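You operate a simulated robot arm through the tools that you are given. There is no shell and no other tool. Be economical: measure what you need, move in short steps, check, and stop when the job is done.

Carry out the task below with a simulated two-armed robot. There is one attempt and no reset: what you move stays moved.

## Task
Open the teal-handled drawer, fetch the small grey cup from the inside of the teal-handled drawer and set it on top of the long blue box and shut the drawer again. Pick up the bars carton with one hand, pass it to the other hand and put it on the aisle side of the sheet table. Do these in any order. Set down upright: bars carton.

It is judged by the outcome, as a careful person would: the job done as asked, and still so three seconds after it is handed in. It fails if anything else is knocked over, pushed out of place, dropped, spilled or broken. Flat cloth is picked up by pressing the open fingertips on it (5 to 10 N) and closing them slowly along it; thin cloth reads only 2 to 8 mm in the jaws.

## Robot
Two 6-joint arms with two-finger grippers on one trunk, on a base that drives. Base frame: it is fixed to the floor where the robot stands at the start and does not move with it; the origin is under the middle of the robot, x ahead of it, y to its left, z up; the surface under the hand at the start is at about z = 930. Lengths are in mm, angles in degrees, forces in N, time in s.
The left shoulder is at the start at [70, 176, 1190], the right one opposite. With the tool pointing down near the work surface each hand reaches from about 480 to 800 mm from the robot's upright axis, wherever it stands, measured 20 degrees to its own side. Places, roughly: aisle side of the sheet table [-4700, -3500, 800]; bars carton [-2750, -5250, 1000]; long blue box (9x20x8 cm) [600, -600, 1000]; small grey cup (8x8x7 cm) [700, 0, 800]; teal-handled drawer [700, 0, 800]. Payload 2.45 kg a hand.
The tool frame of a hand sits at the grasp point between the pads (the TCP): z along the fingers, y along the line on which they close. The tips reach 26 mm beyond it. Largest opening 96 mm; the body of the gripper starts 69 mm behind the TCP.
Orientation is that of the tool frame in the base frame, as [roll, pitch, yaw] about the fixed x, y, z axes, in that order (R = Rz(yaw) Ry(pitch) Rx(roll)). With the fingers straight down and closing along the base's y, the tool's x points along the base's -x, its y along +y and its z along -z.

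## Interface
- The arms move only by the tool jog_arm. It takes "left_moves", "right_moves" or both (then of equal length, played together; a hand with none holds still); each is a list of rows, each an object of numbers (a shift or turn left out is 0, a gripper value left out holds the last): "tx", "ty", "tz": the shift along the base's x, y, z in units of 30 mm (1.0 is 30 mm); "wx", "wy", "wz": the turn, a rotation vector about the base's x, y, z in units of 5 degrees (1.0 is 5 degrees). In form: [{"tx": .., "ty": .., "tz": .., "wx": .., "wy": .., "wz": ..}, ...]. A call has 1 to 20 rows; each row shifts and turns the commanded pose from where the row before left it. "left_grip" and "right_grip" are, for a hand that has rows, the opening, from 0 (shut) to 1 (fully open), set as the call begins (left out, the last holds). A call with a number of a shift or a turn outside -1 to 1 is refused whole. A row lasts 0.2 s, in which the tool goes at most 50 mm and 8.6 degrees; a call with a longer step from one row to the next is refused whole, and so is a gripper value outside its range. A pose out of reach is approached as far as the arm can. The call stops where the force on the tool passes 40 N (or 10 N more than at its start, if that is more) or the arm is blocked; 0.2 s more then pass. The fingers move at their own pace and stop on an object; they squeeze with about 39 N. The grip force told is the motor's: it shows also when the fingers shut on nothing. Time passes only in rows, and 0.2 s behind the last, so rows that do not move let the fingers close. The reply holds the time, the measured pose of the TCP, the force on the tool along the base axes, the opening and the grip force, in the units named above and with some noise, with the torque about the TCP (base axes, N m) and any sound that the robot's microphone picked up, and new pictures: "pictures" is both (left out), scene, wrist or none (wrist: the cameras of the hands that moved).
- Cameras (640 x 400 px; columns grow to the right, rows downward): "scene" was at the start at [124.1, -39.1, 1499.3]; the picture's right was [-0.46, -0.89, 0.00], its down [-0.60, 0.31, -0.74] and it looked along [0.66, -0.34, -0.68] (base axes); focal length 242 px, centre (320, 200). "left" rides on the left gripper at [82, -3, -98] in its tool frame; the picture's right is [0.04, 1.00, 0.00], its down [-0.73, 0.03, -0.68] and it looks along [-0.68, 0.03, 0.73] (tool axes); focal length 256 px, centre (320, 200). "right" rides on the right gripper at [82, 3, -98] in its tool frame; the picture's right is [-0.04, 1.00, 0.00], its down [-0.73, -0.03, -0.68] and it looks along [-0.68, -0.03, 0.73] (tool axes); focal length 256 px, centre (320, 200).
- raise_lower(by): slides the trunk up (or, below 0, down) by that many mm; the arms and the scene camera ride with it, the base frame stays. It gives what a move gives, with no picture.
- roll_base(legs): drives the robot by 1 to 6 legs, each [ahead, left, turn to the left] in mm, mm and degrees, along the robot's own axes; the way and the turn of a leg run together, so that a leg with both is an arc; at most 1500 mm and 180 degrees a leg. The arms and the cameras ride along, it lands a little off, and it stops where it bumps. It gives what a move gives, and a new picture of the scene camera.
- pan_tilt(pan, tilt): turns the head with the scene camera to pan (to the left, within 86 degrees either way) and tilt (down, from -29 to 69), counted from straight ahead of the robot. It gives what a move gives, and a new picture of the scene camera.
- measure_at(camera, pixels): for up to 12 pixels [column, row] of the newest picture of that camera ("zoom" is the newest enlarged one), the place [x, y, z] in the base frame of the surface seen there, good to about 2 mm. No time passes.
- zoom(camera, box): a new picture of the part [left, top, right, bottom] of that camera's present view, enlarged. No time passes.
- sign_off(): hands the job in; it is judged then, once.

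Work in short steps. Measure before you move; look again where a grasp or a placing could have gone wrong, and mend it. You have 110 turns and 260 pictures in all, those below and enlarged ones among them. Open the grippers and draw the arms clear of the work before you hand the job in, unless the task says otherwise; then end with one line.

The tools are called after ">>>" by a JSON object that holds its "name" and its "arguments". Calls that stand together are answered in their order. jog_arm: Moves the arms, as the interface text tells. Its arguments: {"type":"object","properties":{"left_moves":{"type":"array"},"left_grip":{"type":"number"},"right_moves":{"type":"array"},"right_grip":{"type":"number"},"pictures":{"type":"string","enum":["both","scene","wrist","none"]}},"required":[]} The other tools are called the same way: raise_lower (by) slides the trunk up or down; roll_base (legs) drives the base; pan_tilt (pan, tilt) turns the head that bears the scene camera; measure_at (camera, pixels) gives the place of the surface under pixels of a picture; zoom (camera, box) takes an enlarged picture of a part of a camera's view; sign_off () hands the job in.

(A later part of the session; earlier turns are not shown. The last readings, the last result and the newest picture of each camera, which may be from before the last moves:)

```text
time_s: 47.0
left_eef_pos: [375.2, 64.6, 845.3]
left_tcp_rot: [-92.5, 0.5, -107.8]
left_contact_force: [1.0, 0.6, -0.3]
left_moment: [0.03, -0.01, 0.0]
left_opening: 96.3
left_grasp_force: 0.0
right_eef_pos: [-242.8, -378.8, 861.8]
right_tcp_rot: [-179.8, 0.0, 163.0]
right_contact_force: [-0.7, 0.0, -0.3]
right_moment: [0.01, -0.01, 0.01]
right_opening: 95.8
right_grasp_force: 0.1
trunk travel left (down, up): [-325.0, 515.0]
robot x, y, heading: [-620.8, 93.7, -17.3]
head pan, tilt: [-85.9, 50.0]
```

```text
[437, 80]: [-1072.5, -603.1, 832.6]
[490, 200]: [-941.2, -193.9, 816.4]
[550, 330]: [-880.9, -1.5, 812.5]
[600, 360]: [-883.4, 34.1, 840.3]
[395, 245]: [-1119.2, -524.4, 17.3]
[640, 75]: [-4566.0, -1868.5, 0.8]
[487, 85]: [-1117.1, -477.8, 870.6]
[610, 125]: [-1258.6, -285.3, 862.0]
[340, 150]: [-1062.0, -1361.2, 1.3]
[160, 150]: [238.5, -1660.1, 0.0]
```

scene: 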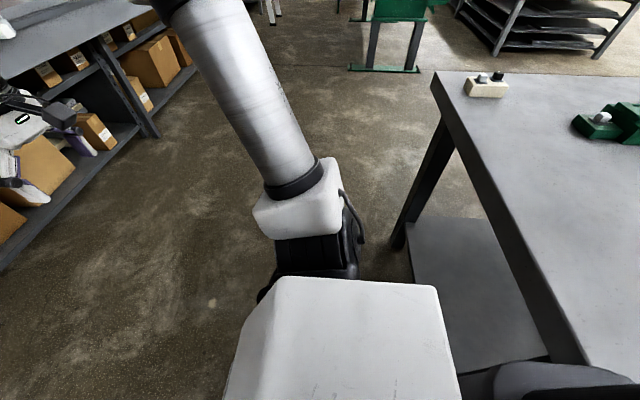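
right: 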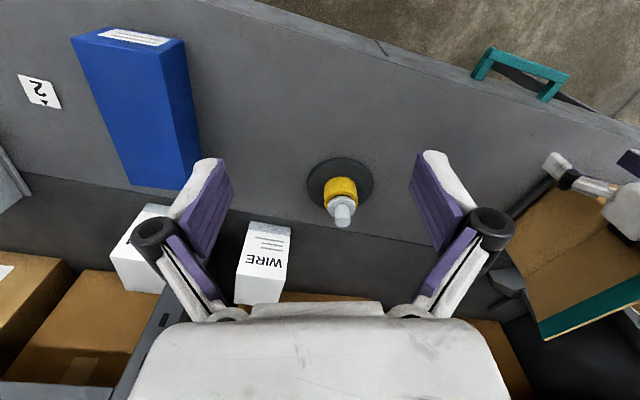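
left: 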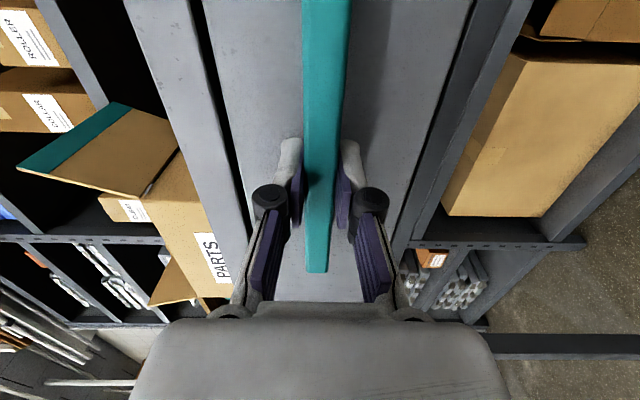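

The table edge runs parallel about 215 mm behind the robot's axis. The fingers straddle the bar above and below it, so they can slide off sideways. I'll ease forward 8 mm and drive right 125 mm to clear the bar's right end.

>>> {"name": "roll_base", "arguments": {"legs": [[8, 0, 0], [0, -125, 0]]}}

>>> {"name": "pan_tilt", "arguments": {"pan": 15, "tilt": 35}}

```text
time_s: 48.6
left_eef_pos: [354.5, -70.3, 845.8]
left_tcp_rot: [-92.5, 0.7, -108.4]
left_contact_force: [0.1, -0.6, -0.2]
left_moment: [0.0, -0.03, 0.04]
left_opening: 96.0
left_grasp_force: 0.1
right_eef_pos: [-269.1, -506.3, 860.7]
right_tcp_rot: [180.0, 0.2, 162.3]
right_contact_force: [-0.6, -0.1, -0.3]
right_moment: [0.06, -0.07, 0.02]
right_opening: 95.9
right_grasp_force: 0.0
trunk travel left (down, up): [-325.0, 515.0]
robot x, y, heading: [-642.4, -30.7, -17.5]
head pan, tilt: [-85.9, 50.0]
```

scene: 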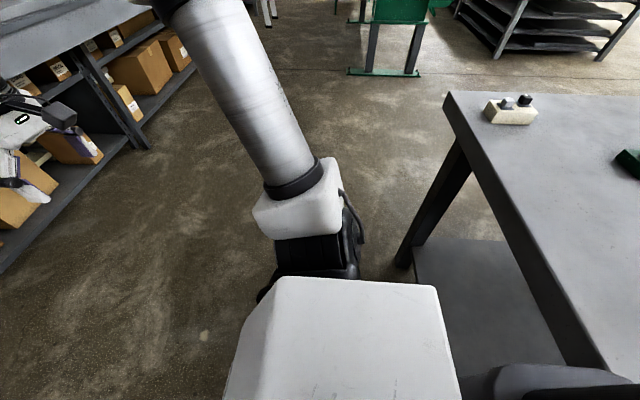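

```text
time_s: 50.4
left_eef_pos: [354.7, -69.6, 846.4]
left_tcp_rot: [-92.4, 0.6, -108.5]
left_contact_force: [0.5, 0.6, -0.4]
left_moment: [0.02, 0.01, 0.04]
left_opening: 95.7
left_grasp_force: 0.0
right_eef_pos: [-268.2, -505.9, 861.6]
right_tcp_rot: [-179.9, 0.2, 162.3]
right_contact_force: [0.1, 0.6, 0.8]
right_moment: [-0.01, -0.03, 0.03]
right_opening: 95.9
right_grasp_force: 0.1
trunk travel left (down, up): [-325.0, 515.0]
robot x, y, heading: [-641.4, -27.6, -17.6]
head pan, tilt: [15.0, 35.0]
```

scene: 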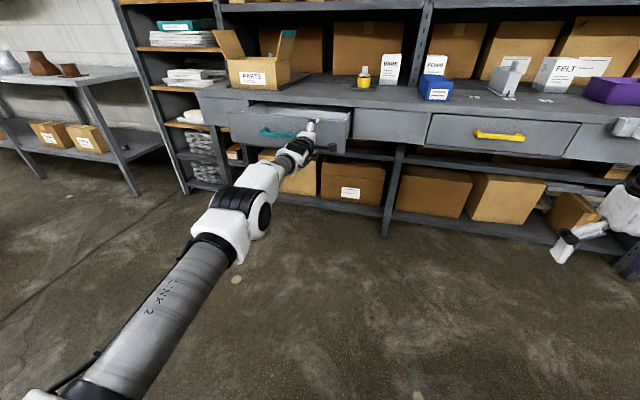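

The hand is clear of the bar. I'll back 12 mm off the face, raise the trunk and look into the drawer.

>>> {"name": "roll_base", "arguments": {"legs": [[-12, 0, 0]]}}

>>> {"name": "raise_lower", "arguments": {"by": 450}}

>>> {"name": "pan_tilt", "arguments": {"pan": 15, "tilt": 42}}

>>> {"name": "zoom", "arguments": {"camera": "scene", "box": [180, 50, 420, 200]}}

```text
time_s: 51.1
left_eef_pos: [354.6, -69.7, 845.6]
left_tcp_rot: [-92.5, 0.7, -108.4]
left_contact_force: [-0.4, 0.1, -0.4]
left_moment: [0.02, -0.01, 0.03]
left_opening: 96.2
left_grasp_force: 0.0
right_eef_pos: [-268.2, -504.6, 860.8]
right_tcp_rot: [-179.9, 0.1, 162.3]
right_contact_force: [-0.4, 0.1, 0.7]
right_moment: [0.02, 0.02, -0.01]
right_opening: 96.3
right_grasp_force: 0.1
trunk travel left (down, up): [-325.0, 515.0]
robot x, y, heading: [-644.6, -27.3, -17.7]
head pan, tilt: [15.0, 35.0]
stopped in leg 1: the robot was blocked; the commanded pose is now the measured one
```

scene: 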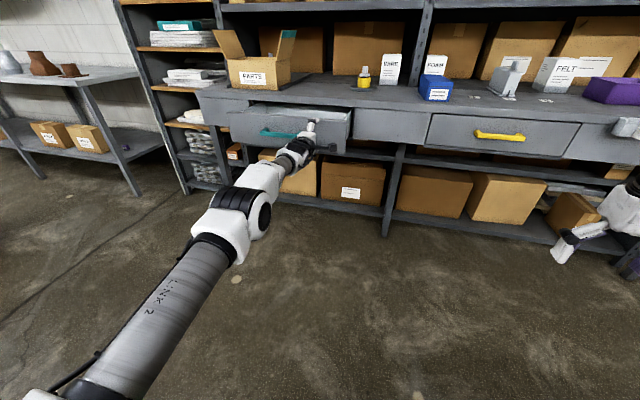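

```text
refused: 450 is not a number from -400 to 400
```

```text
time_s: 51.8
left_eef_pos: [354.5, -68.1, 845.6]
left_tcp_rot: [-92.5, 0.5, -108.4]
left_contact_force: [-0.4, 0.5, 0.7]
left_moment: [-0.03, -0.01, 0.02]
left_opening: 95.8
left_grasp_force: 0.0
right_eef_pos: [-269.0, -506.3, 860.7]
right_tcp_rot: [-179.9, 0.1, 162.3]
right_contact_force: [0.9, -0.4, -1.3]
right_moment: [0.0, -0.02, 0.0]
right_opening: 96.1
right_grasp_force: 0.0
trunk travel left (down, up): [-325.0, 515.0]
robot x, y, heading: [-643.8, -30.7, -17.5]
head pan, tilt: [15.0, 42.0]
```

scene: 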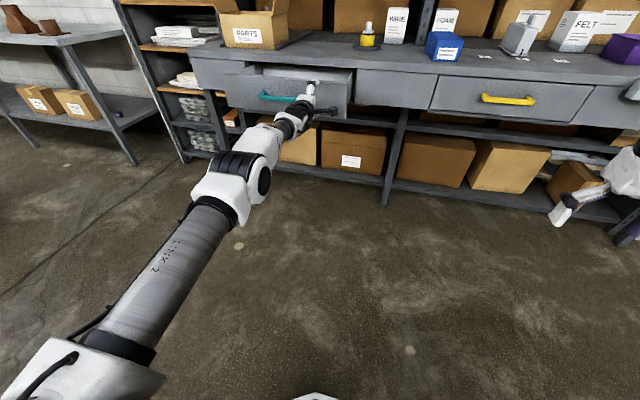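

```text
2.67 times, centred on (300, 125) of scene
```

zoom: 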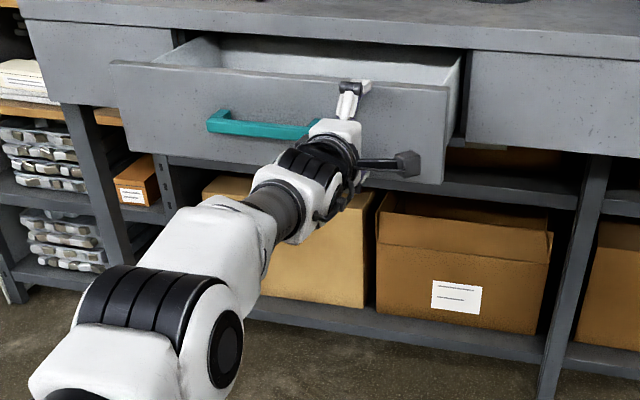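

The fingers are clear of the bar and unloaded, so I'll raise the trunk 400 mm and look in.

>>> {"name": "raise_lower", "arguments": {"by": 400}}

>>> {"name": "pan_tilt", "arguments": {"pan": 22, "tilt": 42}}

>>> {"name": "zoom", "arguments": {"camera": "scene", "box": [200, 100, 440, 250]}}

```text
time_s: 55.6
left_eef_pos: [354.1, -70.3, 1244.5]
left_tcp_rot: [-92.6, 0.6, -108.3]
left_contact_force: [0.4, -0.3, 0.4]
left_moment: [0.0, -0.04, -0.01]
left_opening: 95.9
left_grasp_force: 0.0
right_eef_pos: [-268.7, -505.6, 1261.3]
right_tcp_rot: [-179.9, 0.1, 162.3]
right_contact_force: [0.2, 0.4, 0.7]
right_moment: [-0.01, -0.02, 0.03]
right_opening: 96.2
right_grasp_force: 0.0
trunk travel left (down, up): [-725.0, 115.0]
robot x, y, heading: [-646.1, -29.2, -17.5]
head pan, tilt: [15.0, 42.0]
```

```text
time_s: 56.3
left_eef_pos: [353.9, -69.4, 1244.8]
left_tcp_rot: [-92.5, 0.7, -108.4]
left_contact_force: [0.2, 0.0, -0.8]
left_moment: [0.0, 0.02, -0.01]
left_opening: 96.0
left_grasp_force: 0.1
right_eef_pos: [-268.9, -506.5, 1259.5]
right_tcp_rot: [-179.8, 0.2, 162.3]
right_contact_force: [-0.3, 0.6, -0.3]
right_moment: [-0.03, 0.04, 0.02]
right_opening: 96.2
right_grasp_force: 0.1
trunk travel left (down, up): [-725.0, 115.0]
robot x, y, heading: [-644.2, -29.7, -17.4]
head pan, tilt: [22.0, 42.0]
```

scene: 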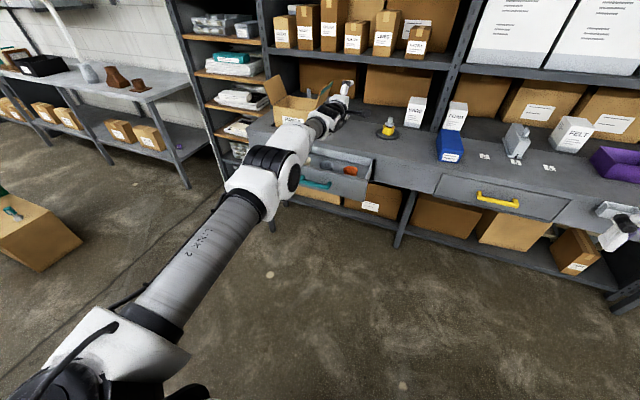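

```text
2.67 times, centred on (320, 175) of scene
```

zoom: 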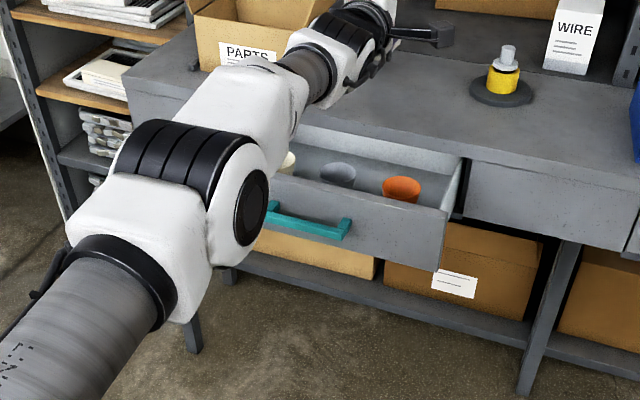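

Three cups are visible in the zoom: a cream one at (287,163), the grey one at (337,173) and an orange one at (402,188). I'll measure them and the drawer rims.

>>> {"name": "measure_at", "arguments": {"camera": "zoom", "pixels": [[337, 163], [320, 172], [354, 172], [337, 182], [383, 186], [420, 186], [402, 178], [402, 195], [294, 163], [360, 195], [448, 205], [370, 150]]}}

```text
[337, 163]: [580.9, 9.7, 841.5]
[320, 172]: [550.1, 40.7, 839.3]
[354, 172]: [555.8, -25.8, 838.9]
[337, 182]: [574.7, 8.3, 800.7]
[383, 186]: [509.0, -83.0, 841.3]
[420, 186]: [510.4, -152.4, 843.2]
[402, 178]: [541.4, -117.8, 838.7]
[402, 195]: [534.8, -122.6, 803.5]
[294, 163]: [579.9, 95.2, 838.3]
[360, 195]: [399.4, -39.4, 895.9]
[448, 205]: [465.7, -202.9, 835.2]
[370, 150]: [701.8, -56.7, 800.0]
```

The grey cup's rim is at z≈840, centred near f≈513, l≈174. The neighbouring cups are about 130 mm either side, and the bench edge is at f=572. I'll use the left hand from above, closing along the bench. First I'll turn it to point down while drawing it back.

>>> {"name": "jog_arm", "arguments": {"left_moves": [{"wx": 0.294, "wy": 0.926}, {"wx": 0.294, "wy": 0.926, "tx": -0.2, "ty": 0.06}, {"wx": 0.294, "wy": 0.926, "tx": -0.4, "ty": 0.13}, {"wx": 0.294, "wy": 0.926, "tx": -0.4, "ty": 0.13}, {"wx": 0.294, "wy": 0.926, "tx": -0.4, "ty": 0.13}, {"wx": 0.294, "wy": 0.926, "tx": -0.4, "ty": 0.13}, {"wx": 0.294, "wy": 0.926, "tx": -0.4, "ty": 0.13}, {"wx": 0.294, "wy": 0.926, "tx": -0.4, "ty": 0.13}, {"wx": 0.294, "wy": 0.926, "tx": -0.4, "ty": 0.13}, {"wx": 0.294, "wy": 0.926, "tx": -0.4, "ty": 0.13}, {"wx": 0.294, "wy": 0.926, "tx": -0.4, "ty": 0.13}, {"wx": 0.294, "wy": 0.926, "tx": -0.4, "ty": 0.13}, {"wx": 0.294, "wy": 0.926, "tx": -0.4, "ty": 0.13}, {"wx": 0.294, "wy": 0.926, "tx": -0.4, "ty": 0.13}, {"wx": 0.294, "wy": 0.926, "tx": -0.4, "ty": 0.13}, {"wx": 0.294, "wy": 0.926, "tx": -0.4, "ty": 0.13}, {"wx": 0.294, "wy": 0.926, "tx": -0.4, "ty": 0.13}, {"wx": 0.294, "wy": 0.926, "tx": -0.4, "ty": 0.13}], "pictures": "none"}}

```text
time_s: 60.1
left_eef_pos: [153.0, -15.6, 1245.3]
left_tcp_rot: [-171.4, -3.1, -108.6]
left_contact_force: [-1.0, 0.0, 0.2]
left_moment: [0.0, -0.01, 0.01]
left_opening: 95.8
left_grasp_force: 0.0
left hand out of reach, approached as far as the arm can: row 2, 4, 5, 17, 18
right_eef_pos: [-270.1, -506.1, 1261.7]
right_tcp_rot: [180.0, 0.2, 162.2]
right_contact_force: [-0.2, 0.6, 0.6]
right_moment: [-0.01, -0.03, 0.01]
right_opening: 96.0
right_grasp_force: 0.1
trunk travel left (down, up): [-725.0, 115.0]
robot x, y, heading: [-644.4, -31.3, -17.7]
head pan, tilt: [22.0, 42.0]
```

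The hand points nearly straight down. I'll lower the trunk 150, then yaw −89° and drop the hand to a comfortable height.

>>> {"name": "raise_lower", "arguments": {"by": -150}}

>>> {"name": "jog_arm", "arguments": {"left_moves": [{"wx": 0.302, "wy": 0.953, "tz": -0.5}, {"wx": 0.242, "wy": 0.763, "tz": -0.5}, {"wz": -1, "tz": -0.2}, {"wz": -1, "tz": -0.2}, {"wz": -1, "tz": -0.2}, {"wz": -1, "tz": -0.2}, {"wz": -1, "tz": -0.2}, {"wz": -1, "tz": -0.2}, {"wz": -1, "tz": -0.2}, {"wz": -1, "tz": -0.2}, {"wz": -1, "tz": -0.2}, {"wz": -1, "tz": -0.2}, {"wz": -1}, {"wz": -1}, {"wz": -1}, {"wz": -1}, {"wz": -1}, {"wz": -1}, {"wz": -1}, {"wz": -0.8}], "pictures": "none"}}

```text
time_s: 61.8
left_eef_pos: [154.9, -14.5, 1094.3]
left_tcp_rot: [-171.6, -3.1, -108.8]
left_contact_force: [0.3, -0.5, 0.0]
left_moment: [0.03, 0.03, 0.0]
left_opening: 95.7
left_grasp_force: 0.0
right_eef_pos: [-269.0, -505.6, 1110.7]
right_tcp_rot: [-179.9, 0.1, 162.4]
right_contact_force: [0.0, 0.2, 0.0]
right_moment: [-0.01, 0.0, 0.0]
right_opening: 96.3
right_grasp_force: 0.0
trunk travel left (down, up): [-575.0, 265.0]
robot x, y, heading: [-640.4, -33.6, -17.7]
head pan, tilt: [22.0, 42.0]
```

```text
time_s: 66.0
left_eef_pos: [131.2, -8.7, 999.0]
left_tcp_rot: [179.4, -3.2, 162.6]
left_contact_force: [-1.1, -1.0, 0.3]
left_moment: [0.04, -0.01, 0.0]
left_opening: 95.9
left_grasp_force: 0.0
left hand out of reach, approached as far as the arm can: row 1, 2
right_eef_pos: [-268.3, -505.7, 1110.1]
right_tcp_rot: [-179.9, 0.0, 162.3]
right_contact_force: [0.7, 0.4, 0.3]
right_moment: [0.01, -0.01, -0.01]
right_opening: 96.0
right_grasp_force: 0.0
trunk travel left (down, up): [-575.0, 265.0]
robot x, y, heading: [-640.0, -30.2, -17.5]
head pan, tilt: [22.0, 42.0]
```

I'll trim the last 3° of tilt, then drive forward 385 and left 143 so the hand is above the grey cup.

>>> {"name": "jog_arm", "arguments": {"left_moves": [{"wx": -0.193, "wy": -0.61}], "pictures": "none"}}

>>> {"name": "roll_base", "arguments": {"legs": [[385, 0, 0], [0, 143, 0]]}}

>>> {"name": "jog_arm", "arguments": {"left_moves": [{}], "pictures": "wrist"}}

```text
time_s: 66.4
left_eef_pos: [131.3, -8.8, 1000.5]
left_tcp_rot: [179.4, 0.1, 162.8]
left_contact_force: [0.0, -0.3, 0.2]
left_moment: [-0.01, -0.02, -0.02]
left_opening: 95.9
left_grasp_force: 0.0
right_eef_pos: [-270.9, -504.5, 1112.5]
right_tcp_rot: [-180.0, 0.2, 162.3]
right_contact_force: [0.5, 0.5, -0.4]
right_moment: [-0.02, -0.01, -0.01]
right_opening: 95.9
right_grasp_force: 0.0
trunk travel left (down, up): [-575.0, 265.0]
robot x, y, heading: [-644.6, -29.3, -17.4]
head pan, tilt: [22.0, 42.0]
```

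```text
time_s: 69.8
left_eef_pos: [544.0, -0.2, 999.6]
left_tcp_rot: [179.4, -0.1, 162.2]
left_contact_force: [-0.5, 0.2, -0.9]
left_moment: [0.0, 0.01, -0.03]
left_opening: 96.0
left_grasp_force: 0.1
right_eef_pos: [138.8, -492.8, 1111.6]
right_tcp_rot: [180.0, 0.2, 161.9]
right_contact_force: [-0.6, 1.1, -0.5]
right_moment: [0.02, 0.02, 0.01]
right_opening: 96.2
right_grasp_force: 0.1
trunk travel left (down, up): [-575.0, 265.0]
robot x, y, heading: [-227.9, -13.8, -18.2]
head pan, tilt: [22.0, 42.0]
```

scene: 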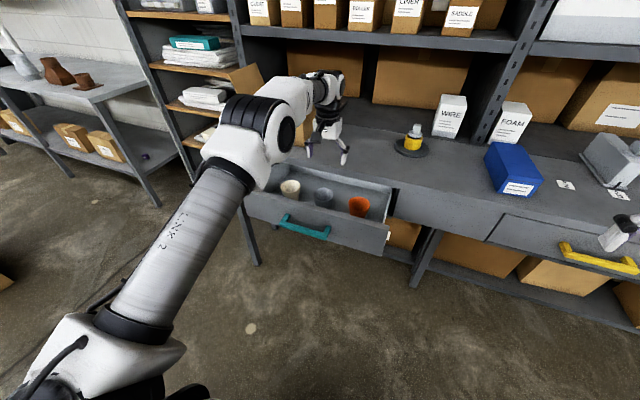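

```text
time_s: 70.2
left_eef_pos: [544.4, -1.0, 999.5]
left_tcp_rot: [179.5, -0.1, 162.3]
left_contact_force: [0.0, 0.3, -0.9]
left_moment: [0.04, 0.01, 0.0]
left_opening: 96.2
left_grasp_force: 0.1
right_eef_pos: [139.0, -494.2, 1110.8]
right_tcp_rot: [180.0, 0.1, 161.9]
right_contact_force: [-0.5, -0.5, -1.2]
right_moment: [0.01, -0.01, -0.01]
right_opening: 96.2
right_grasp_force: 0.0
trunk travel left (down, up): [-575.0, 265.0]
robot x, y, heading: [-235.3, -15.1, -18.2]
head pan, tilt: [22.0, 42.0]
```

left: 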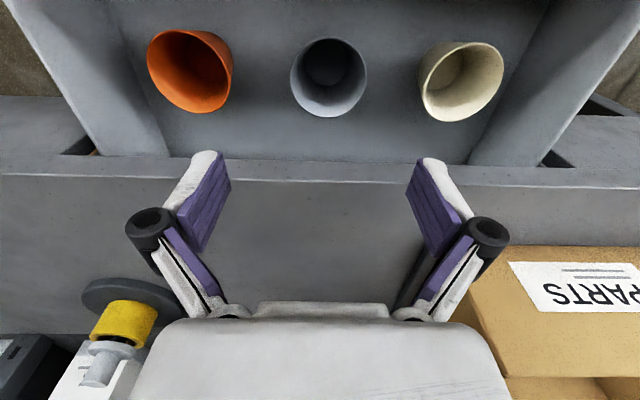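

The wrist camera sees the grey cup's rim clearly at (328,78). I'll measure the rim all round, plus the neighbouring cups and the bench edge.

>>> {"name": "measure_at", "arguments": {"camera": "left", "pixels": [[293, 75], [364, 75], [328, 41], [331, 115], [325, 65], [229, 75], [422, 80], [300, 165], [300, 145], [345, 110]]}}

>>> {"name": "zoom", "arguments": {"camera": "left", "box": [240, 10, 420, 130]}}

```text
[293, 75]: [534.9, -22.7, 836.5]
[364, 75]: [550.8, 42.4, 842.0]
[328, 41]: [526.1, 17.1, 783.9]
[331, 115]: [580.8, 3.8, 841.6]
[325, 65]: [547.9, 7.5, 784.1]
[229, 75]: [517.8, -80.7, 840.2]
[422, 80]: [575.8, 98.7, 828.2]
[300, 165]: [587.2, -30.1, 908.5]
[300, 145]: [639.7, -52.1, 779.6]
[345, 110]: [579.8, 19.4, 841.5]
```

```text
3.33 times, centred on (330, 70) of left
```

zoom: 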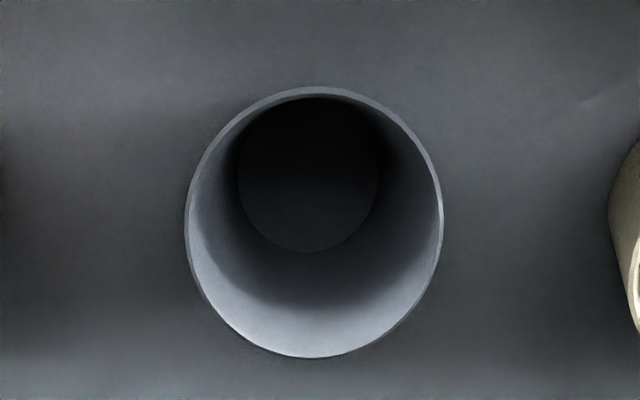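

The cup rim has radius about 37 mm, centred at (543,10), with the top at z 842 and the floor near 780. I'll descend 171 mm with the jaws open, straddling the cup along the bench direction.

>>> {"name": "jog_arm", "arguments": {"left_moves": [{"tx": -0.04, "ty": 0.36}, {"tz": -0.953}, {"tz": -0.953}, {"tz": -0.953}, {"tz": -0.953}, {"tz": -0.953}, {"tz": -0.953}], "pictures": "wrist"}}

```text
time_s: 71.8
left_eef_pos: [544.3, 12.8, 827.6]
left_tcp_rot: [179.4, -0.1, 162.4]
left_contact_force: [-0.8, -0.2, -0.1]
left_moment: [0.02, -0.02, 0.03]
left_opening: 95.8
left_grasp_force: 0.1
right_eef_pos: [140.9, -493.0, 1111.1]
right_tcp_rot: [-179.9, 0.1, 161.9]
right_contact_force: [-0.1, 0.3, 0.0]
right_moment: [0.01, 0.03, -0.01]
right_opening: 96.2
right_grasp_force: 0.0
trunk travel left (down, up): [-575.0, 265.0]
robot x, y, heading: [-228.8, -15.0, -18.2]
head pan, tilt: [22.0, 42.0]
```

left: 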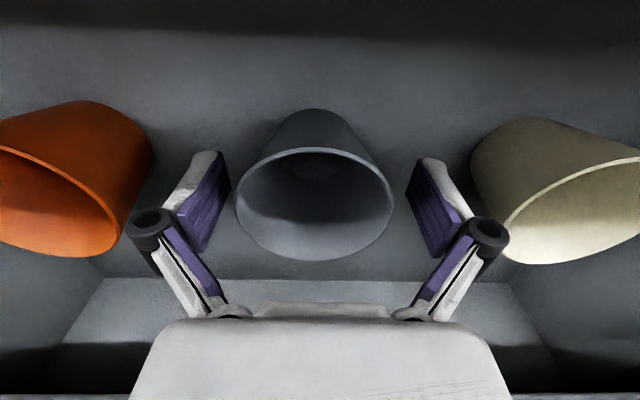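

The cup is centred between the pads. I'll close on it and lift 30 mm to check the hold.

>>> {"name": "jog_arm", "arguments": {"left_moves": [{}, {}, {}, {}, {"tz": 0.5}, {"tz": 0.5}], "left_grip": 0, "pictures": "wrist"}}

```text
time_s: 73.2
left_eef_pos: [542.0, 12.4, 858.8]
left_tcp_rot: [179.4, -0.1, 162.3]
left_contact_force: [0.3, 0.5, -1.8]
left_moment: [-0.01, -0.01, 0.01]
left_opening: 71.2
left_grasp_force: 39.2
right_eef_pos: [139.7, -492.4, 1111.3]
right_tcp_rot: [180.0, 0.2, 162.0]
right_contact_force: [-0.2, 0.2, -0.1]
right_moment: [0.02, -0.02, -0.01]
right_opening: 96.1
right_grasp_force: 0.1
trunk travel left (down, up): [-575.0, 265.0]
robot x, y, heading: [-236.2, -16.6, -18.0]
head pan, tilt: [22.0, 42.0]
```

left: 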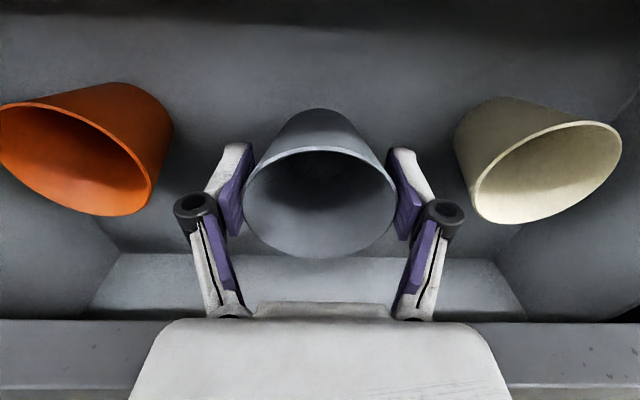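

The cup is held, with an opening of 71 mm. I'll raise it by the trunk 240 mm, then drive right in the free space in front of the bench.

>>> {"name": "raise_lower", "arguments": {"by": 260}}

>>> {"name": "roll_base", "arguments": {"legs": [[0, -555, 0.5]]}}

>>> {"name": "pan_tilt", "arguments": {"pan": 8, "tilt": 48}}

```text
time_s: 75.9
left_eef_pos: [542.8, 11.0, 1117.4]
left_tcp_rot: [179.6, -0.1, 162.3]
left_contact_force: [-0.2, 0.2, -1.2]
left_moment: [0.02, 0.02, -0.01]
left_opening: 71.0
left_grasp_force: 38.7
right_eef_pos: [141.2, -492.4, 1371.0]
right_tcp_rot: [-179.9, 0.1, 161.9]
right_contact_force: [-0.9, 0.1, -0.2]
right_moment: [-0.02, -0.01, -0.01]
right_opening: 96.0
right_grasp_force: 0.0
trunk travel left (down, up): [-835.0, 5.0]
robot x, y, heading: [-231.8, -14.0, -18.2]
head pan, tilt: [22.0, 42.0]
```

```text
time_s: 79.0
left_eef_pos: [374.8, -499.9, 1117.9]
left_tcp_rot: [179.5, -0.1, 162.9]
left_contact_force: [0.0, 0.0, -0.9]
left_moment: [-0.01, 0.02, 0.01]
left_opening: 71.2
left_grasp_force: 38.5
right_eef_pos: [-22.5, -1008.8, 1371.2]
right_tcp_rot: [-179.9, 0.1, 162.5]
right_contact_force: [-0.7, 0.6, 0.3]
right_moment: [0.0, -0.01, 0.03]
right_opening: 96.3
right_grasp_force: 0.0
trunk travel left (down, up): [-835.0, 5.0]
robot x, y, heading: [-401.9, -534.8, -17.5]
head pan, tilt: [22.0, 42.0]
```

scene: 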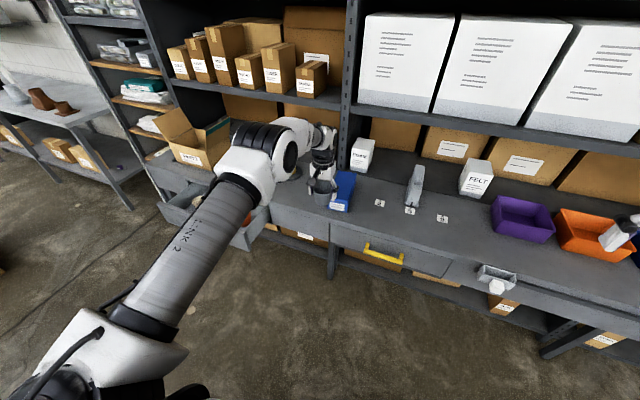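

```text
time_s: 79.8
left_eef_pos: [374.7, -501.8, 1118.0]
left_tcp_rot: [179.4, -0.1, 162.9]
left_contact_force: [0.2, 0.3, -0.4]
left_moment: [-0.01, -0.02, 0.03]
left_opening: 71.1
left_grasp_force: 39.4
right_eef_pos: [-21.9, -1011.6, 1371.0]
right_tcp_rot: [-180.0, 0.1, 162.5]
right_contact_force: [-0.4, -0.4, 0.3]
right_moment: [0.02, -0.01, 0.01]
right_opening: 96.1
right_grasp_force: 0.1
trunk travel left (down, up): [-835.0, 5.0]
robot x, y, heading: [-401.5, -532.2, -17.5]
head pan, tilt: [8.0, 48.0]
```

scene: 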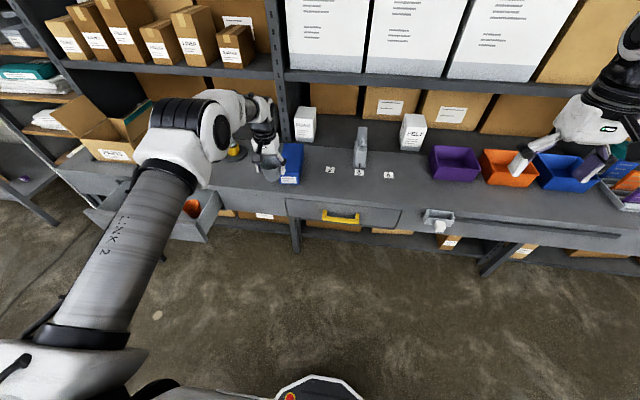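

The box is partly visible at (290,162). I'll zoom in and measure its top face.

>>> {"name": "zoom", "arguments": {"camera": "scene", "box": [220, 110, 340, 210]}}

>>> {"name": "zoom", "arguments": {"camera": "left", "box": [0, 0, 640, 400]}}

```text
4.00 times, centred on (280, 160) of scene
```

zoom: 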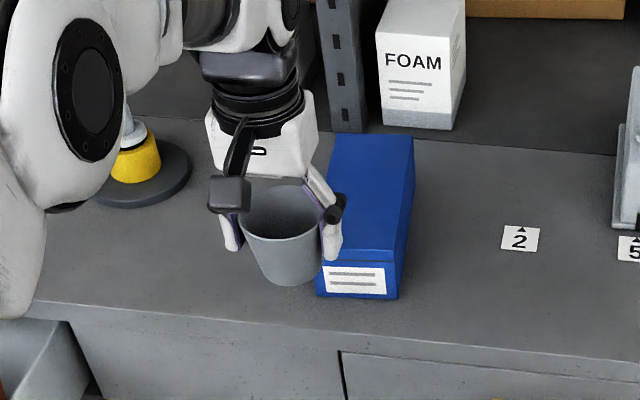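

```text
1.00 times, centred on (320, 200) of left (not enlarged: the box is as wide or as high as the picture)
```

zoom: 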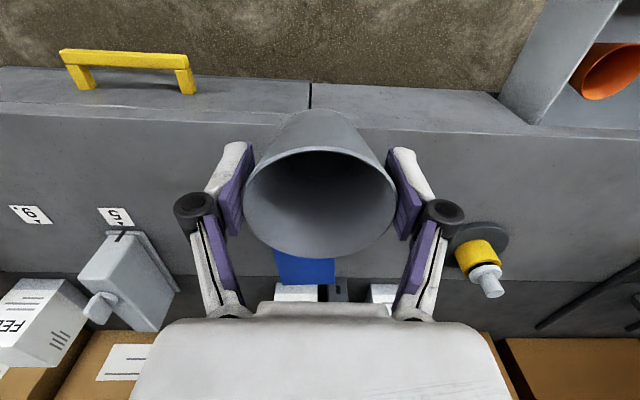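

Converting to scene pixels, I'll measure points across the box's top face.

>>> {"name": "measure_at", "arguments": {"camera": "scene", "pixels": [[285.5, 145], [300, 145], [303, 146], [291, 158], [297, 172], [287, 172], [298, 160], [301, 160], [282, 174], [299, 174]]}}

```text
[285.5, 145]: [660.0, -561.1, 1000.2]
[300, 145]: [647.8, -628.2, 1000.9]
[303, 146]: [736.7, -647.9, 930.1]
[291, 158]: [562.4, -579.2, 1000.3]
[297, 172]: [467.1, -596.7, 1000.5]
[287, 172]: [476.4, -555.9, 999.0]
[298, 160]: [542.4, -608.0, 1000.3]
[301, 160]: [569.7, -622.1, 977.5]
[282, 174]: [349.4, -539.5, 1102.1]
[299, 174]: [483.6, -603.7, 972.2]
```

The box's top centre is about (574,−578,1000). Before driving the hand forward over it I'll check the shelf's front edge for clearance.

>>> {"name": "measure_at", "arguments": {"camera": "scene", "pixels": [[262, 66], [350, 78], [500, 88], [220, 30], [235, 55], [305, 115], [412, 118], [283, 85]]}}

```text
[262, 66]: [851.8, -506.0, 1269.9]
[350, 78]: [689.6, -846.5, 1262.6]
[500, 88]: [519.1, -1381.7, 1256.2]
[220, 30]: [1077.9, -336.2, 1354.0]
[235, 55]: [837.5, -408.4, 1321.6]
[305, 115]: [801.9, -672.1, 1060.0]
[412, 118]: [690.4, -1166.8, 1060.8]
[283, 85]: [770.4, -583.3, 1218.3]
```

The shelf and upright sit at f≥910, so the hand at f≈716 is clear. I'll drive forward 213 and right 12.

>>> {"name": "roll_base", "arguments": {"legs": [[213, -12, 0]]}}

>>> {"name": "jog_arm", "arguments": {"left_moves": [{}], "pictures": "wrist"}}

```text
time_s: 81.5
left_eef_pos: [572.1, -576.4, 1120.6]
left_tcp_rot: [179.6, 0.0, 162.9]
left_contact_force: [-1.4, 0.0, -0.1]
left_moment: [0.01, -0.01, 0.01]
left_opening: 71.0
left_grasp_force: 39.3
right_eef_pos: [173.5, -1084.8, 1371.8]
right_tcp_rot: [-180.0, 0.4, 162.3]
right_contact_force: [0.1, 0.2, 0.0]
right_moment: [0.0, 0.0, 0.0]
right_opening: 96.0
right_grasp_force: 0.0
trunk travel left (down, up): [-835.0, 5.0]
robot x, y, heading: [-194.4, -612.8, -17.6]
head pan, tilt: [8.0, 48.0]
```

scene: 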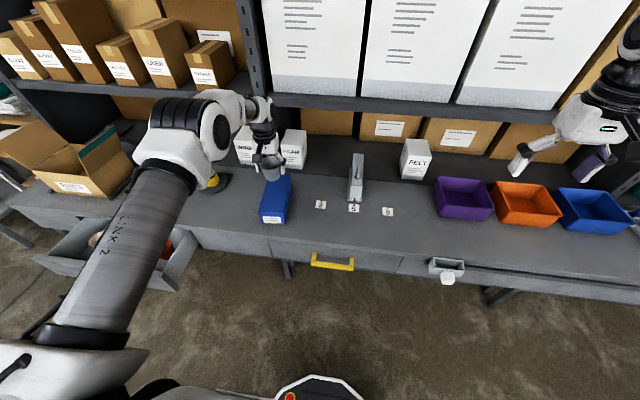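

```text
time_s: 81.9
left_eef_pos: [573.8, -578.0, 1117.4]
left_tcp_rot: [179.4, -0.1, 162.9]
left_contact_force: [0.7, -0.7, -0.9]
left_moment: [0.01, -0.01, -0.03]
left_opening: 70.9
left_grasp_force: 38.4
right_eef_pos: [175.8, -1085.7, 1370.8]
right_tcp_rot: [-179.8, 0.1, 162.4]
right_contact_force: [0.8, 0.9, 0.1]
right_moment: [0.01, 0.01, 0.03]
right_opening: 96.3
right_grasp_force: 0.2
trunk travel left (down, up): [-835.0, 5.0]
robot x, y, heading: [-200.6, -609.7, -17.6]
head pan, tilt: [8.0, 48.0]
```

left: 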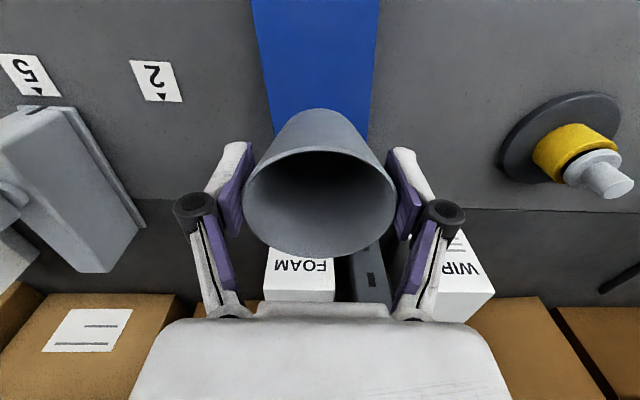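

The hand is exactly over the box centre. I'll lower to just above contact (expected at TCP z≈1050), then creep down.

>>> {"name": "jog_arm", "arguments": {"left_moves": [{"tz": -0.7}, {"tz": -0.7}, {"tz": -0.6}, {"tz": -0.1}], "pictures": "scene"}}

>>> {"name": "zoom", "arguments": {"camera": "scene", "box": [220, 110, 340, 230]}}

```text
time_s: 82.9
left_eef_pos: [573.0, -577.6, 1054.2]
left_tcp_rot: [179.5, -0.1, 163.0]
left_contact_force: [0.4, 0.5, -0.3]
left_moment: [0.03, 0.04, 0.01]
left_opening: 71.1
left_grasp_force: 38.9
right_eef_pos: [176.9, -1085.8, 1370.7]
right_tcp_rot: [-179.9, 0.2, 162.4]
right_contact_force: [0.9, -0.2, -0.5]
right_moment: [0.02, -0.03, -0.01]
right_opening: 96.0
right_grasp_force: 0.0
trunk travel left (down, up): [-835.0, 5.0]
robot x, y, heading: [-200.7, -610.5, -17.7]
head pan, tilt: [8.0, 48.0]
```

scene: 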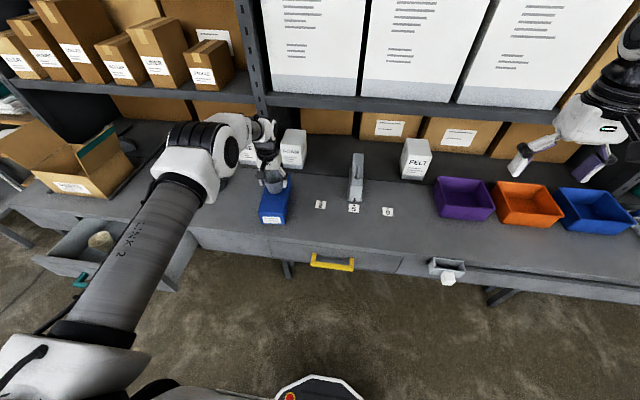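

```text
3.33 times, centred on (280, 170) of scene
```

zoom: 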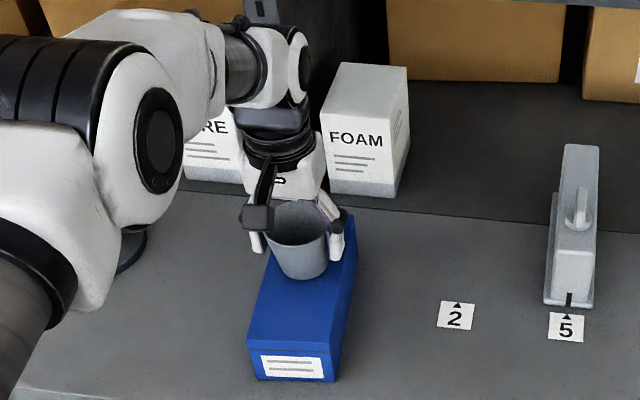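

The cup is almost down, so I'll creep another 5 mm and read the force.

>>> {"name": "jog_arm", "arguments": {"left_moves": [{"tz": -0.06}, {"tz": -0.06}, {"tz": -0.05}], "pictures": "none"}}

```text
time_s: 83.7
left_eef_pos: [574.4, -577.7, 1048.8]
left_tcp_rot: [179.5, -0.1, 162.9]
left_contact_force: [-0.1, 0.4, -0.1]
left_moment: [-0.02, 0.01, 0.02]
left_opening: 71.0
left_grasp_force: 38.9
right_eef_pos: [177.0, -1086.7, 1370.1]
right_tcp_rot: [-179.9, 0.2, 162.4]
right_contact_force: [-1.2, 0.1, 0.8]
right_moment: [-0.02, -0.02, 0.01]
right_opening: 95.9
right_grasp_force: 0.1
trunk travel left (down, up): [-835.0, 5.0]
robot x, y, heading: [-197.9, -609.4, -17.9]
head pan, tilt: [8.0, 48.0]
```

>>> {"name": "jog_arm", "arguments": {"left_moves": [{"tz": -0.05}, {"tz": -0.05}], "pictures": "none"}}

```text
time_s: 84.3
left_eef_pos: [573.0, -578.1, 1048.7]
left_tcp_rot: [179.4, 0.1, 162.8]
left_contact_force: [0.5, 2.4, 9.5]
left_moment: [0.03, -0.01, 0.01]
left_opening: 71.0
left_grasp_force: 38.9
right_eef_pos: [174.4, -1085.7, 1372.5]
right_tcp_rot: [-179.9, 0.2, 162.5]
right_contact_force: [0.1, 0.4, 0.3]
right_moment: [-0.01, 0.02, -0.04]
right_opening: 95.8
right_grasp_force: 0.0
trunk travel left (down, up): [-835.0, 5.0]
robot x, y, heading: [-200.2, -608.8, -17.7]
head pan, tilt: [8.0, 48.0]
```

Contact reads 9.5 N upward, so the cup is resting on the box. I'll open the jaws and rise straight up.

>>> {"name": "jog_arm", "arguments": {"left_moves": [{}, {}, {}, {"tz": 0.5}, {"tz": 1}, {"tz": 1}, {"tz": 1}], "left_grip": 1, "pictures": "both"}}

```text
time_s: 85.9
left_eef_pos: [572.7, -576.3, 1151.3]
left_tcp_rot: [179.5, -0.1, 162.8]
left_contact_force: [0.0, 0.2, -1.0]
left_moment: [0.02, -0.02, 0.03]
left_opening: 95.9
left_grasp_force: 0.0
right_eef_pos: [175.9, -1087.3, 1371.6]
right_tcp_rot: [-179.8, 0.2, 162.3]
right_contact_force: [-0.2, 0.5, -0.3]
right_moment: [-0.01, 0.01, -0.03]
right_opening: 96.1
right_grasp_force: 0.0
trunk travel left (down, up): [-835.0, 5.0]
robot x, y, heading: [-202.4, -611.1, -17.5]
head pan, tilt: [8.0, 48.0]
```

scene: 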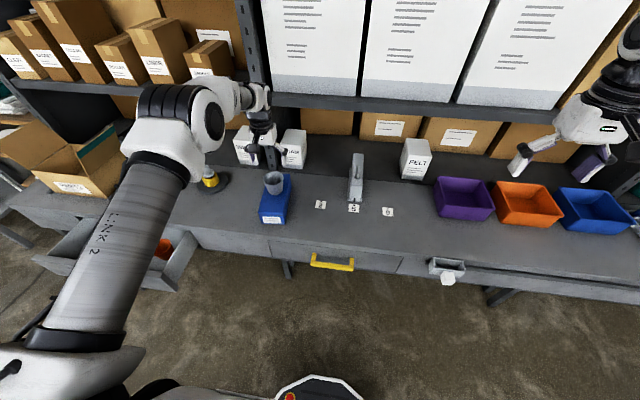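
left: 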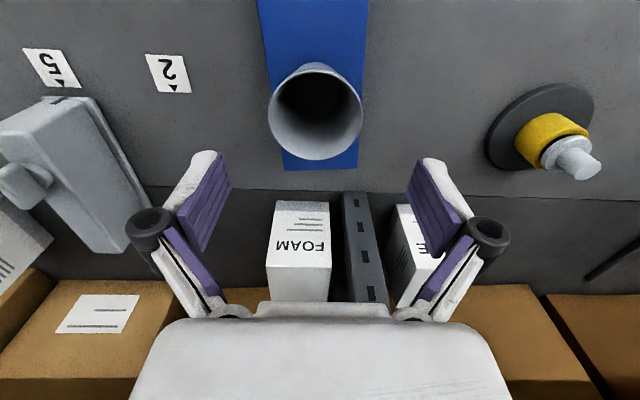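

The cup stands upright on the box. Next, closing the drawer: I'll shut the fingers, back off 440, go left 547 and lower the hand in front of the handle to push it with the base.

>>> {"name": "roll_base", "arguments": {"legs": [[-450, 0, 0], [0, 547, 0]]}}

>>> {"name": "jog_arm", "arguments": {"left_moves": [{}, {}, {}], "left_grip": 0, "pictures": "none"}}

>>> {"name": "raise_lower", "arguments": {"by": -300}}

>>> {"name": "pan_tilt", "arguments": {"pan": 14, "tilt": 42}}

```text
time_s: 91.4
left_eef_pos: [300.7, 82.3, 1152.6]
left_tcp_rot: [179.5, 0.0, 162.7]
left_contact_force: [-0.1, -0.1, 0.1]
left_moment: [0.03, 0.01, -0.02]
left_opening: 95.9
left_grasp_force: 0.1
right_eef_pos: [-96.5, -427.3, 1371.0]
right_tcp_rot: [-180.0, 0.1, 162.5]
right_contact_force: [0.4, -0.2, -0.2]
right_moment: [0.03, 0.02, -0.01]
right_opening: 96.1
right_grasp_force: 0.1
trunk travel left (down, up): [-835.0, 5.0]
robot x, y, heading: [-472.2, 51.0, -17.9]
head pan, tilt: [8.0, 48.0]
```

scene: 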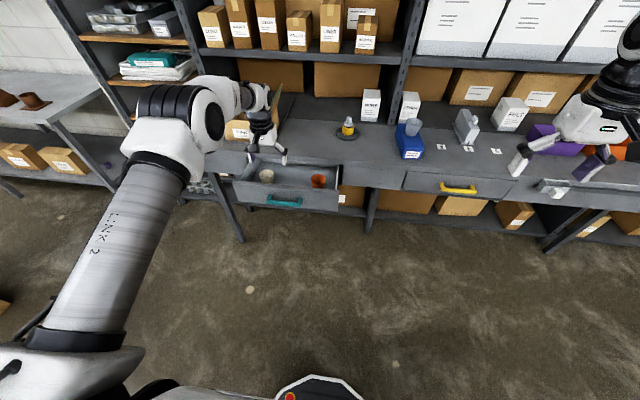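

```text
time_s: 92.2
left_eef_pos: [300.7, 84.0, 1150.7]
left_tcp_rot: [179.5, -0.1, 162.7]
left_contact_force: [0.4, 0.7, 0.3]
left_moment: [-0.02, 0.01, 0.02]
left_opening: 0.2
left_grasp_force: 28.1
right_eef_pos: [-97.7, -425.8, 1372.0]
right_tcp_rot: [-180.0, 0.1, 162.4]
right_contact_force: [-0.9, 0.8, -0.5]
right_moment: [0.0, -0.02, -0.01]
right_opening: 96.1
right_grasp_force: 0.1
trunk travel left (down, up): [-835.0, 5.0]
robot x, y, heading: [-473.8, 51.5, -17.6]
head pan, tilt: [8.0, 48.0]
```

```text
time_s: 95.2
left_eef_pos: [299.2, 82.2, 851.5]
left_tcp_rot: [179.5, -0.1, 162.7]
left_contact_force: [-0.2, -0.4, 0.0]
left_moment: [0.02, 0.0, -0.01]
left_opening: 0.2
left_grasp_force: 28.3
right_eef_pos: [-97.0, -426.8, 1070.6]
right_tcp_rot: [-180.0, 0.1, 162.3]
right_contact_force: [0.6, -0.4, 0.3]
right_moment: [-0.02, -0.04, 0.02]
right_opening: 95.8
right_grasp_force: 0.1
trunk travel left (down, up): [-535.0, 305.0]
robot x, y, heading: [-472.1, 51.7, -17.5]
head pan, tilt: [8.0, 48.0]
```

```text
time_s: 95.8
left_eef_pos: [300.2, 83.0, 852.0]
left_tcp_rot: [179.5, -0.1, 162.7]
left_contact_force: [-0.4, 0.3, 0.2]
left_moment: [-0.02, 0.0, -0.03]
left_opening: 0.0
left_grasp_force: 27.9
right_eef_pos: [-97.3, -425.8, 1071.0]
right_tcp_rot: [-179.9, 0.0, 162.3]
right_contact_force: [0.2, -0.4, -0.4]
right_moment: [0.01, 0.0, 0.0]
right_opening: 95.7
right_grasp_force: 0.0
trunk travel left (down, up): [-535.0, 305.0]
robot x, y, heading: [-470.2, 54.0, -17.5]
head pan, tilt: [14.0, 42.0]
```

scene: 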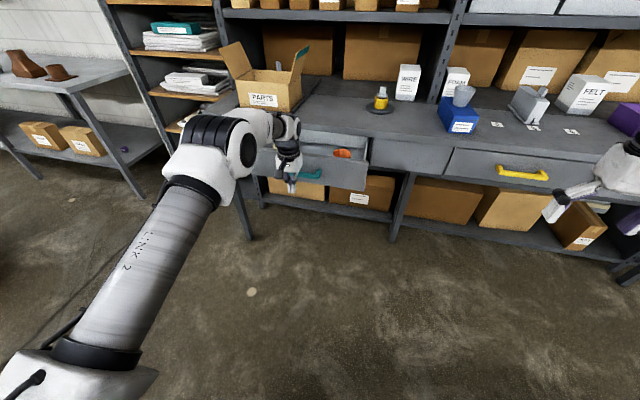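

The shut fingers hang centred in front of the handle at l≈170. I'll drive forward 200 mm to push, then check.

>>> {"name": "roll_base", "arguments": {"legs": [[200, 0, 0]]}}

```text
time_s: 97.5
left_eef_pos: [490.8, 18.5, 850.4]
left_tcp_rot: [179.5, 0.0, 162.3]
left_contact_force: [0.3, -0.2, -0.1]
left_moment: [0.0, 0.0, 0.01]
left_opening: 0.0
left_grasp_force: 28.6
right_eef_pos: [90.4, -490.1, 1071.5]
right_tcp_rot: [-179.9, 0.1, 161.9]
right_contact_force: [0.6, -0.4, 0.5]
right_moment: [0.06, 0.01, 0.02]
right_opening: 96.2
right_grasp_force: 0.1
trunk travel left (down, up): [-535.0, 305.0]
robot x, y, heading: [-280.2, -11.6, -18.0]
head pan, tilt: [14.0, 42.0]
```

scene: 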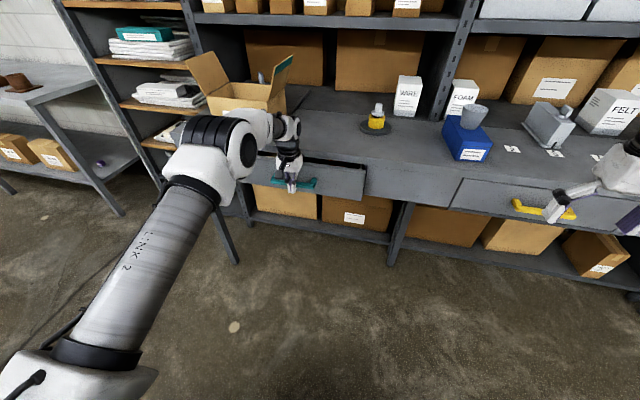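

The drawer is nearly in, with about 50 mm left. I'll push on until it seats.

>>> {"name": "roll_base", "arguments": {"legs": [[40, 0, 0]]}}

>>> {"name": "roll_base", "arguments": {"legs": [[20, 0, 0]]}}

>>> {"name": "zoom", "arguments": {"camera": "scene", "box": [200, 100, 440, 250]}}

```text
time_s: 98.3
left_eef_pos: [527.7, 5.8, 853.0]
left_tcp_rot: [179.5, 0.1, 162.4]
left_contact_force: [0.7, 0.6, 0.3]
left_moment: [-0.01, -0.03, 0.01]
left_opening: 0.0
left_grasp_force: 29.2
right_eef_pos: [125.9, -502.2, 1071.5]
right_tcp_rot: [-179.9, 0.1, 161.9]
right_contact_force: [0.0, -0.9, -0.9]
right_moment: [0.03, 0.0, 0.0]
right_opening: 96.0
right_grasp_force: 0.1
trunk travel left (down, up): [-535.0, 305.0]
robot x, y, heading: [-248.3, -27.1, -17.9]
head pan, tilt: [14.0, 42.0]
```

scene: 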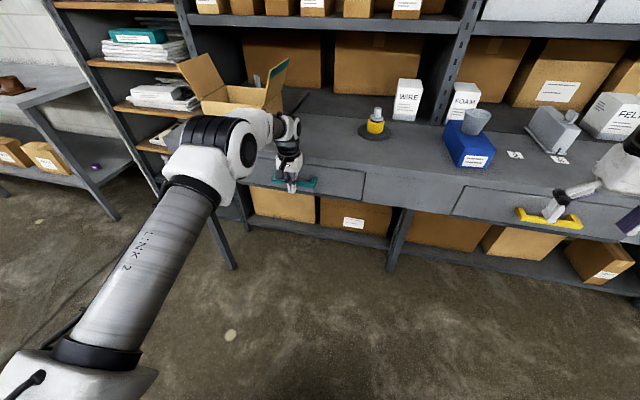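

```text
time_s: 99.2
left_eef_pos: [540.0, 1.1, 851.1]
left_tcp_rot: [179.4, -1.1, 162.4]
left_contact_force: [-8.5, 1.8, 2.3]
left_moment: [0.03, 0.01, -0.03]
left_opening: 6.2
left_grasp_force: 28.6
right_eef_pos: [143.6, -506.7, 1072.0]
right_tcp_rot: [-180.0, 0.2, 162.0]
right_contact_force: [0.8, 0.1, -0.9]
right_moment: [-0.01, -0.02, 0.05]
right_opening: 96.1
right_grasp_force: 0.0
trunk travel left (down, up): [-535.0, 305.0]
robot x, y, heading: [-230.6, -27.5, -18.1]
head pan, tilt: [14.0, 42.0]
stopped in leg 1: the force on the tool passed its limit at 52 N (the readings are from after the stop); the commanded pose is now the measured one
```

scene: 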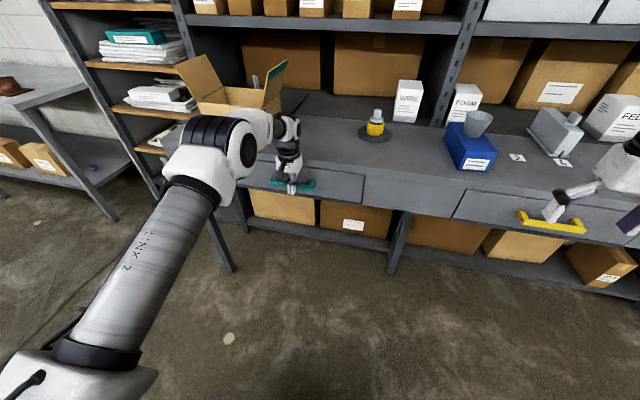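

```text
2.67 times, centred on (320, 175) of scene
```

zoom: 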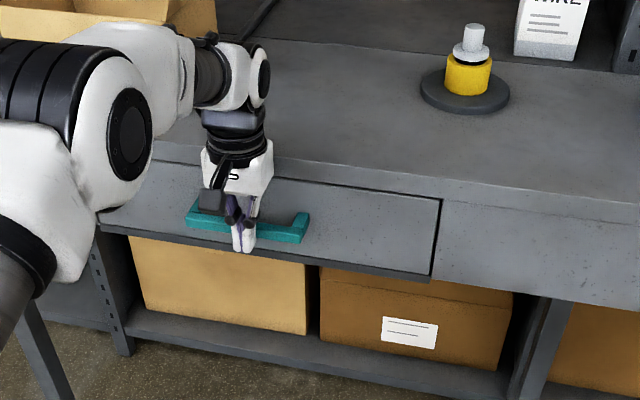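

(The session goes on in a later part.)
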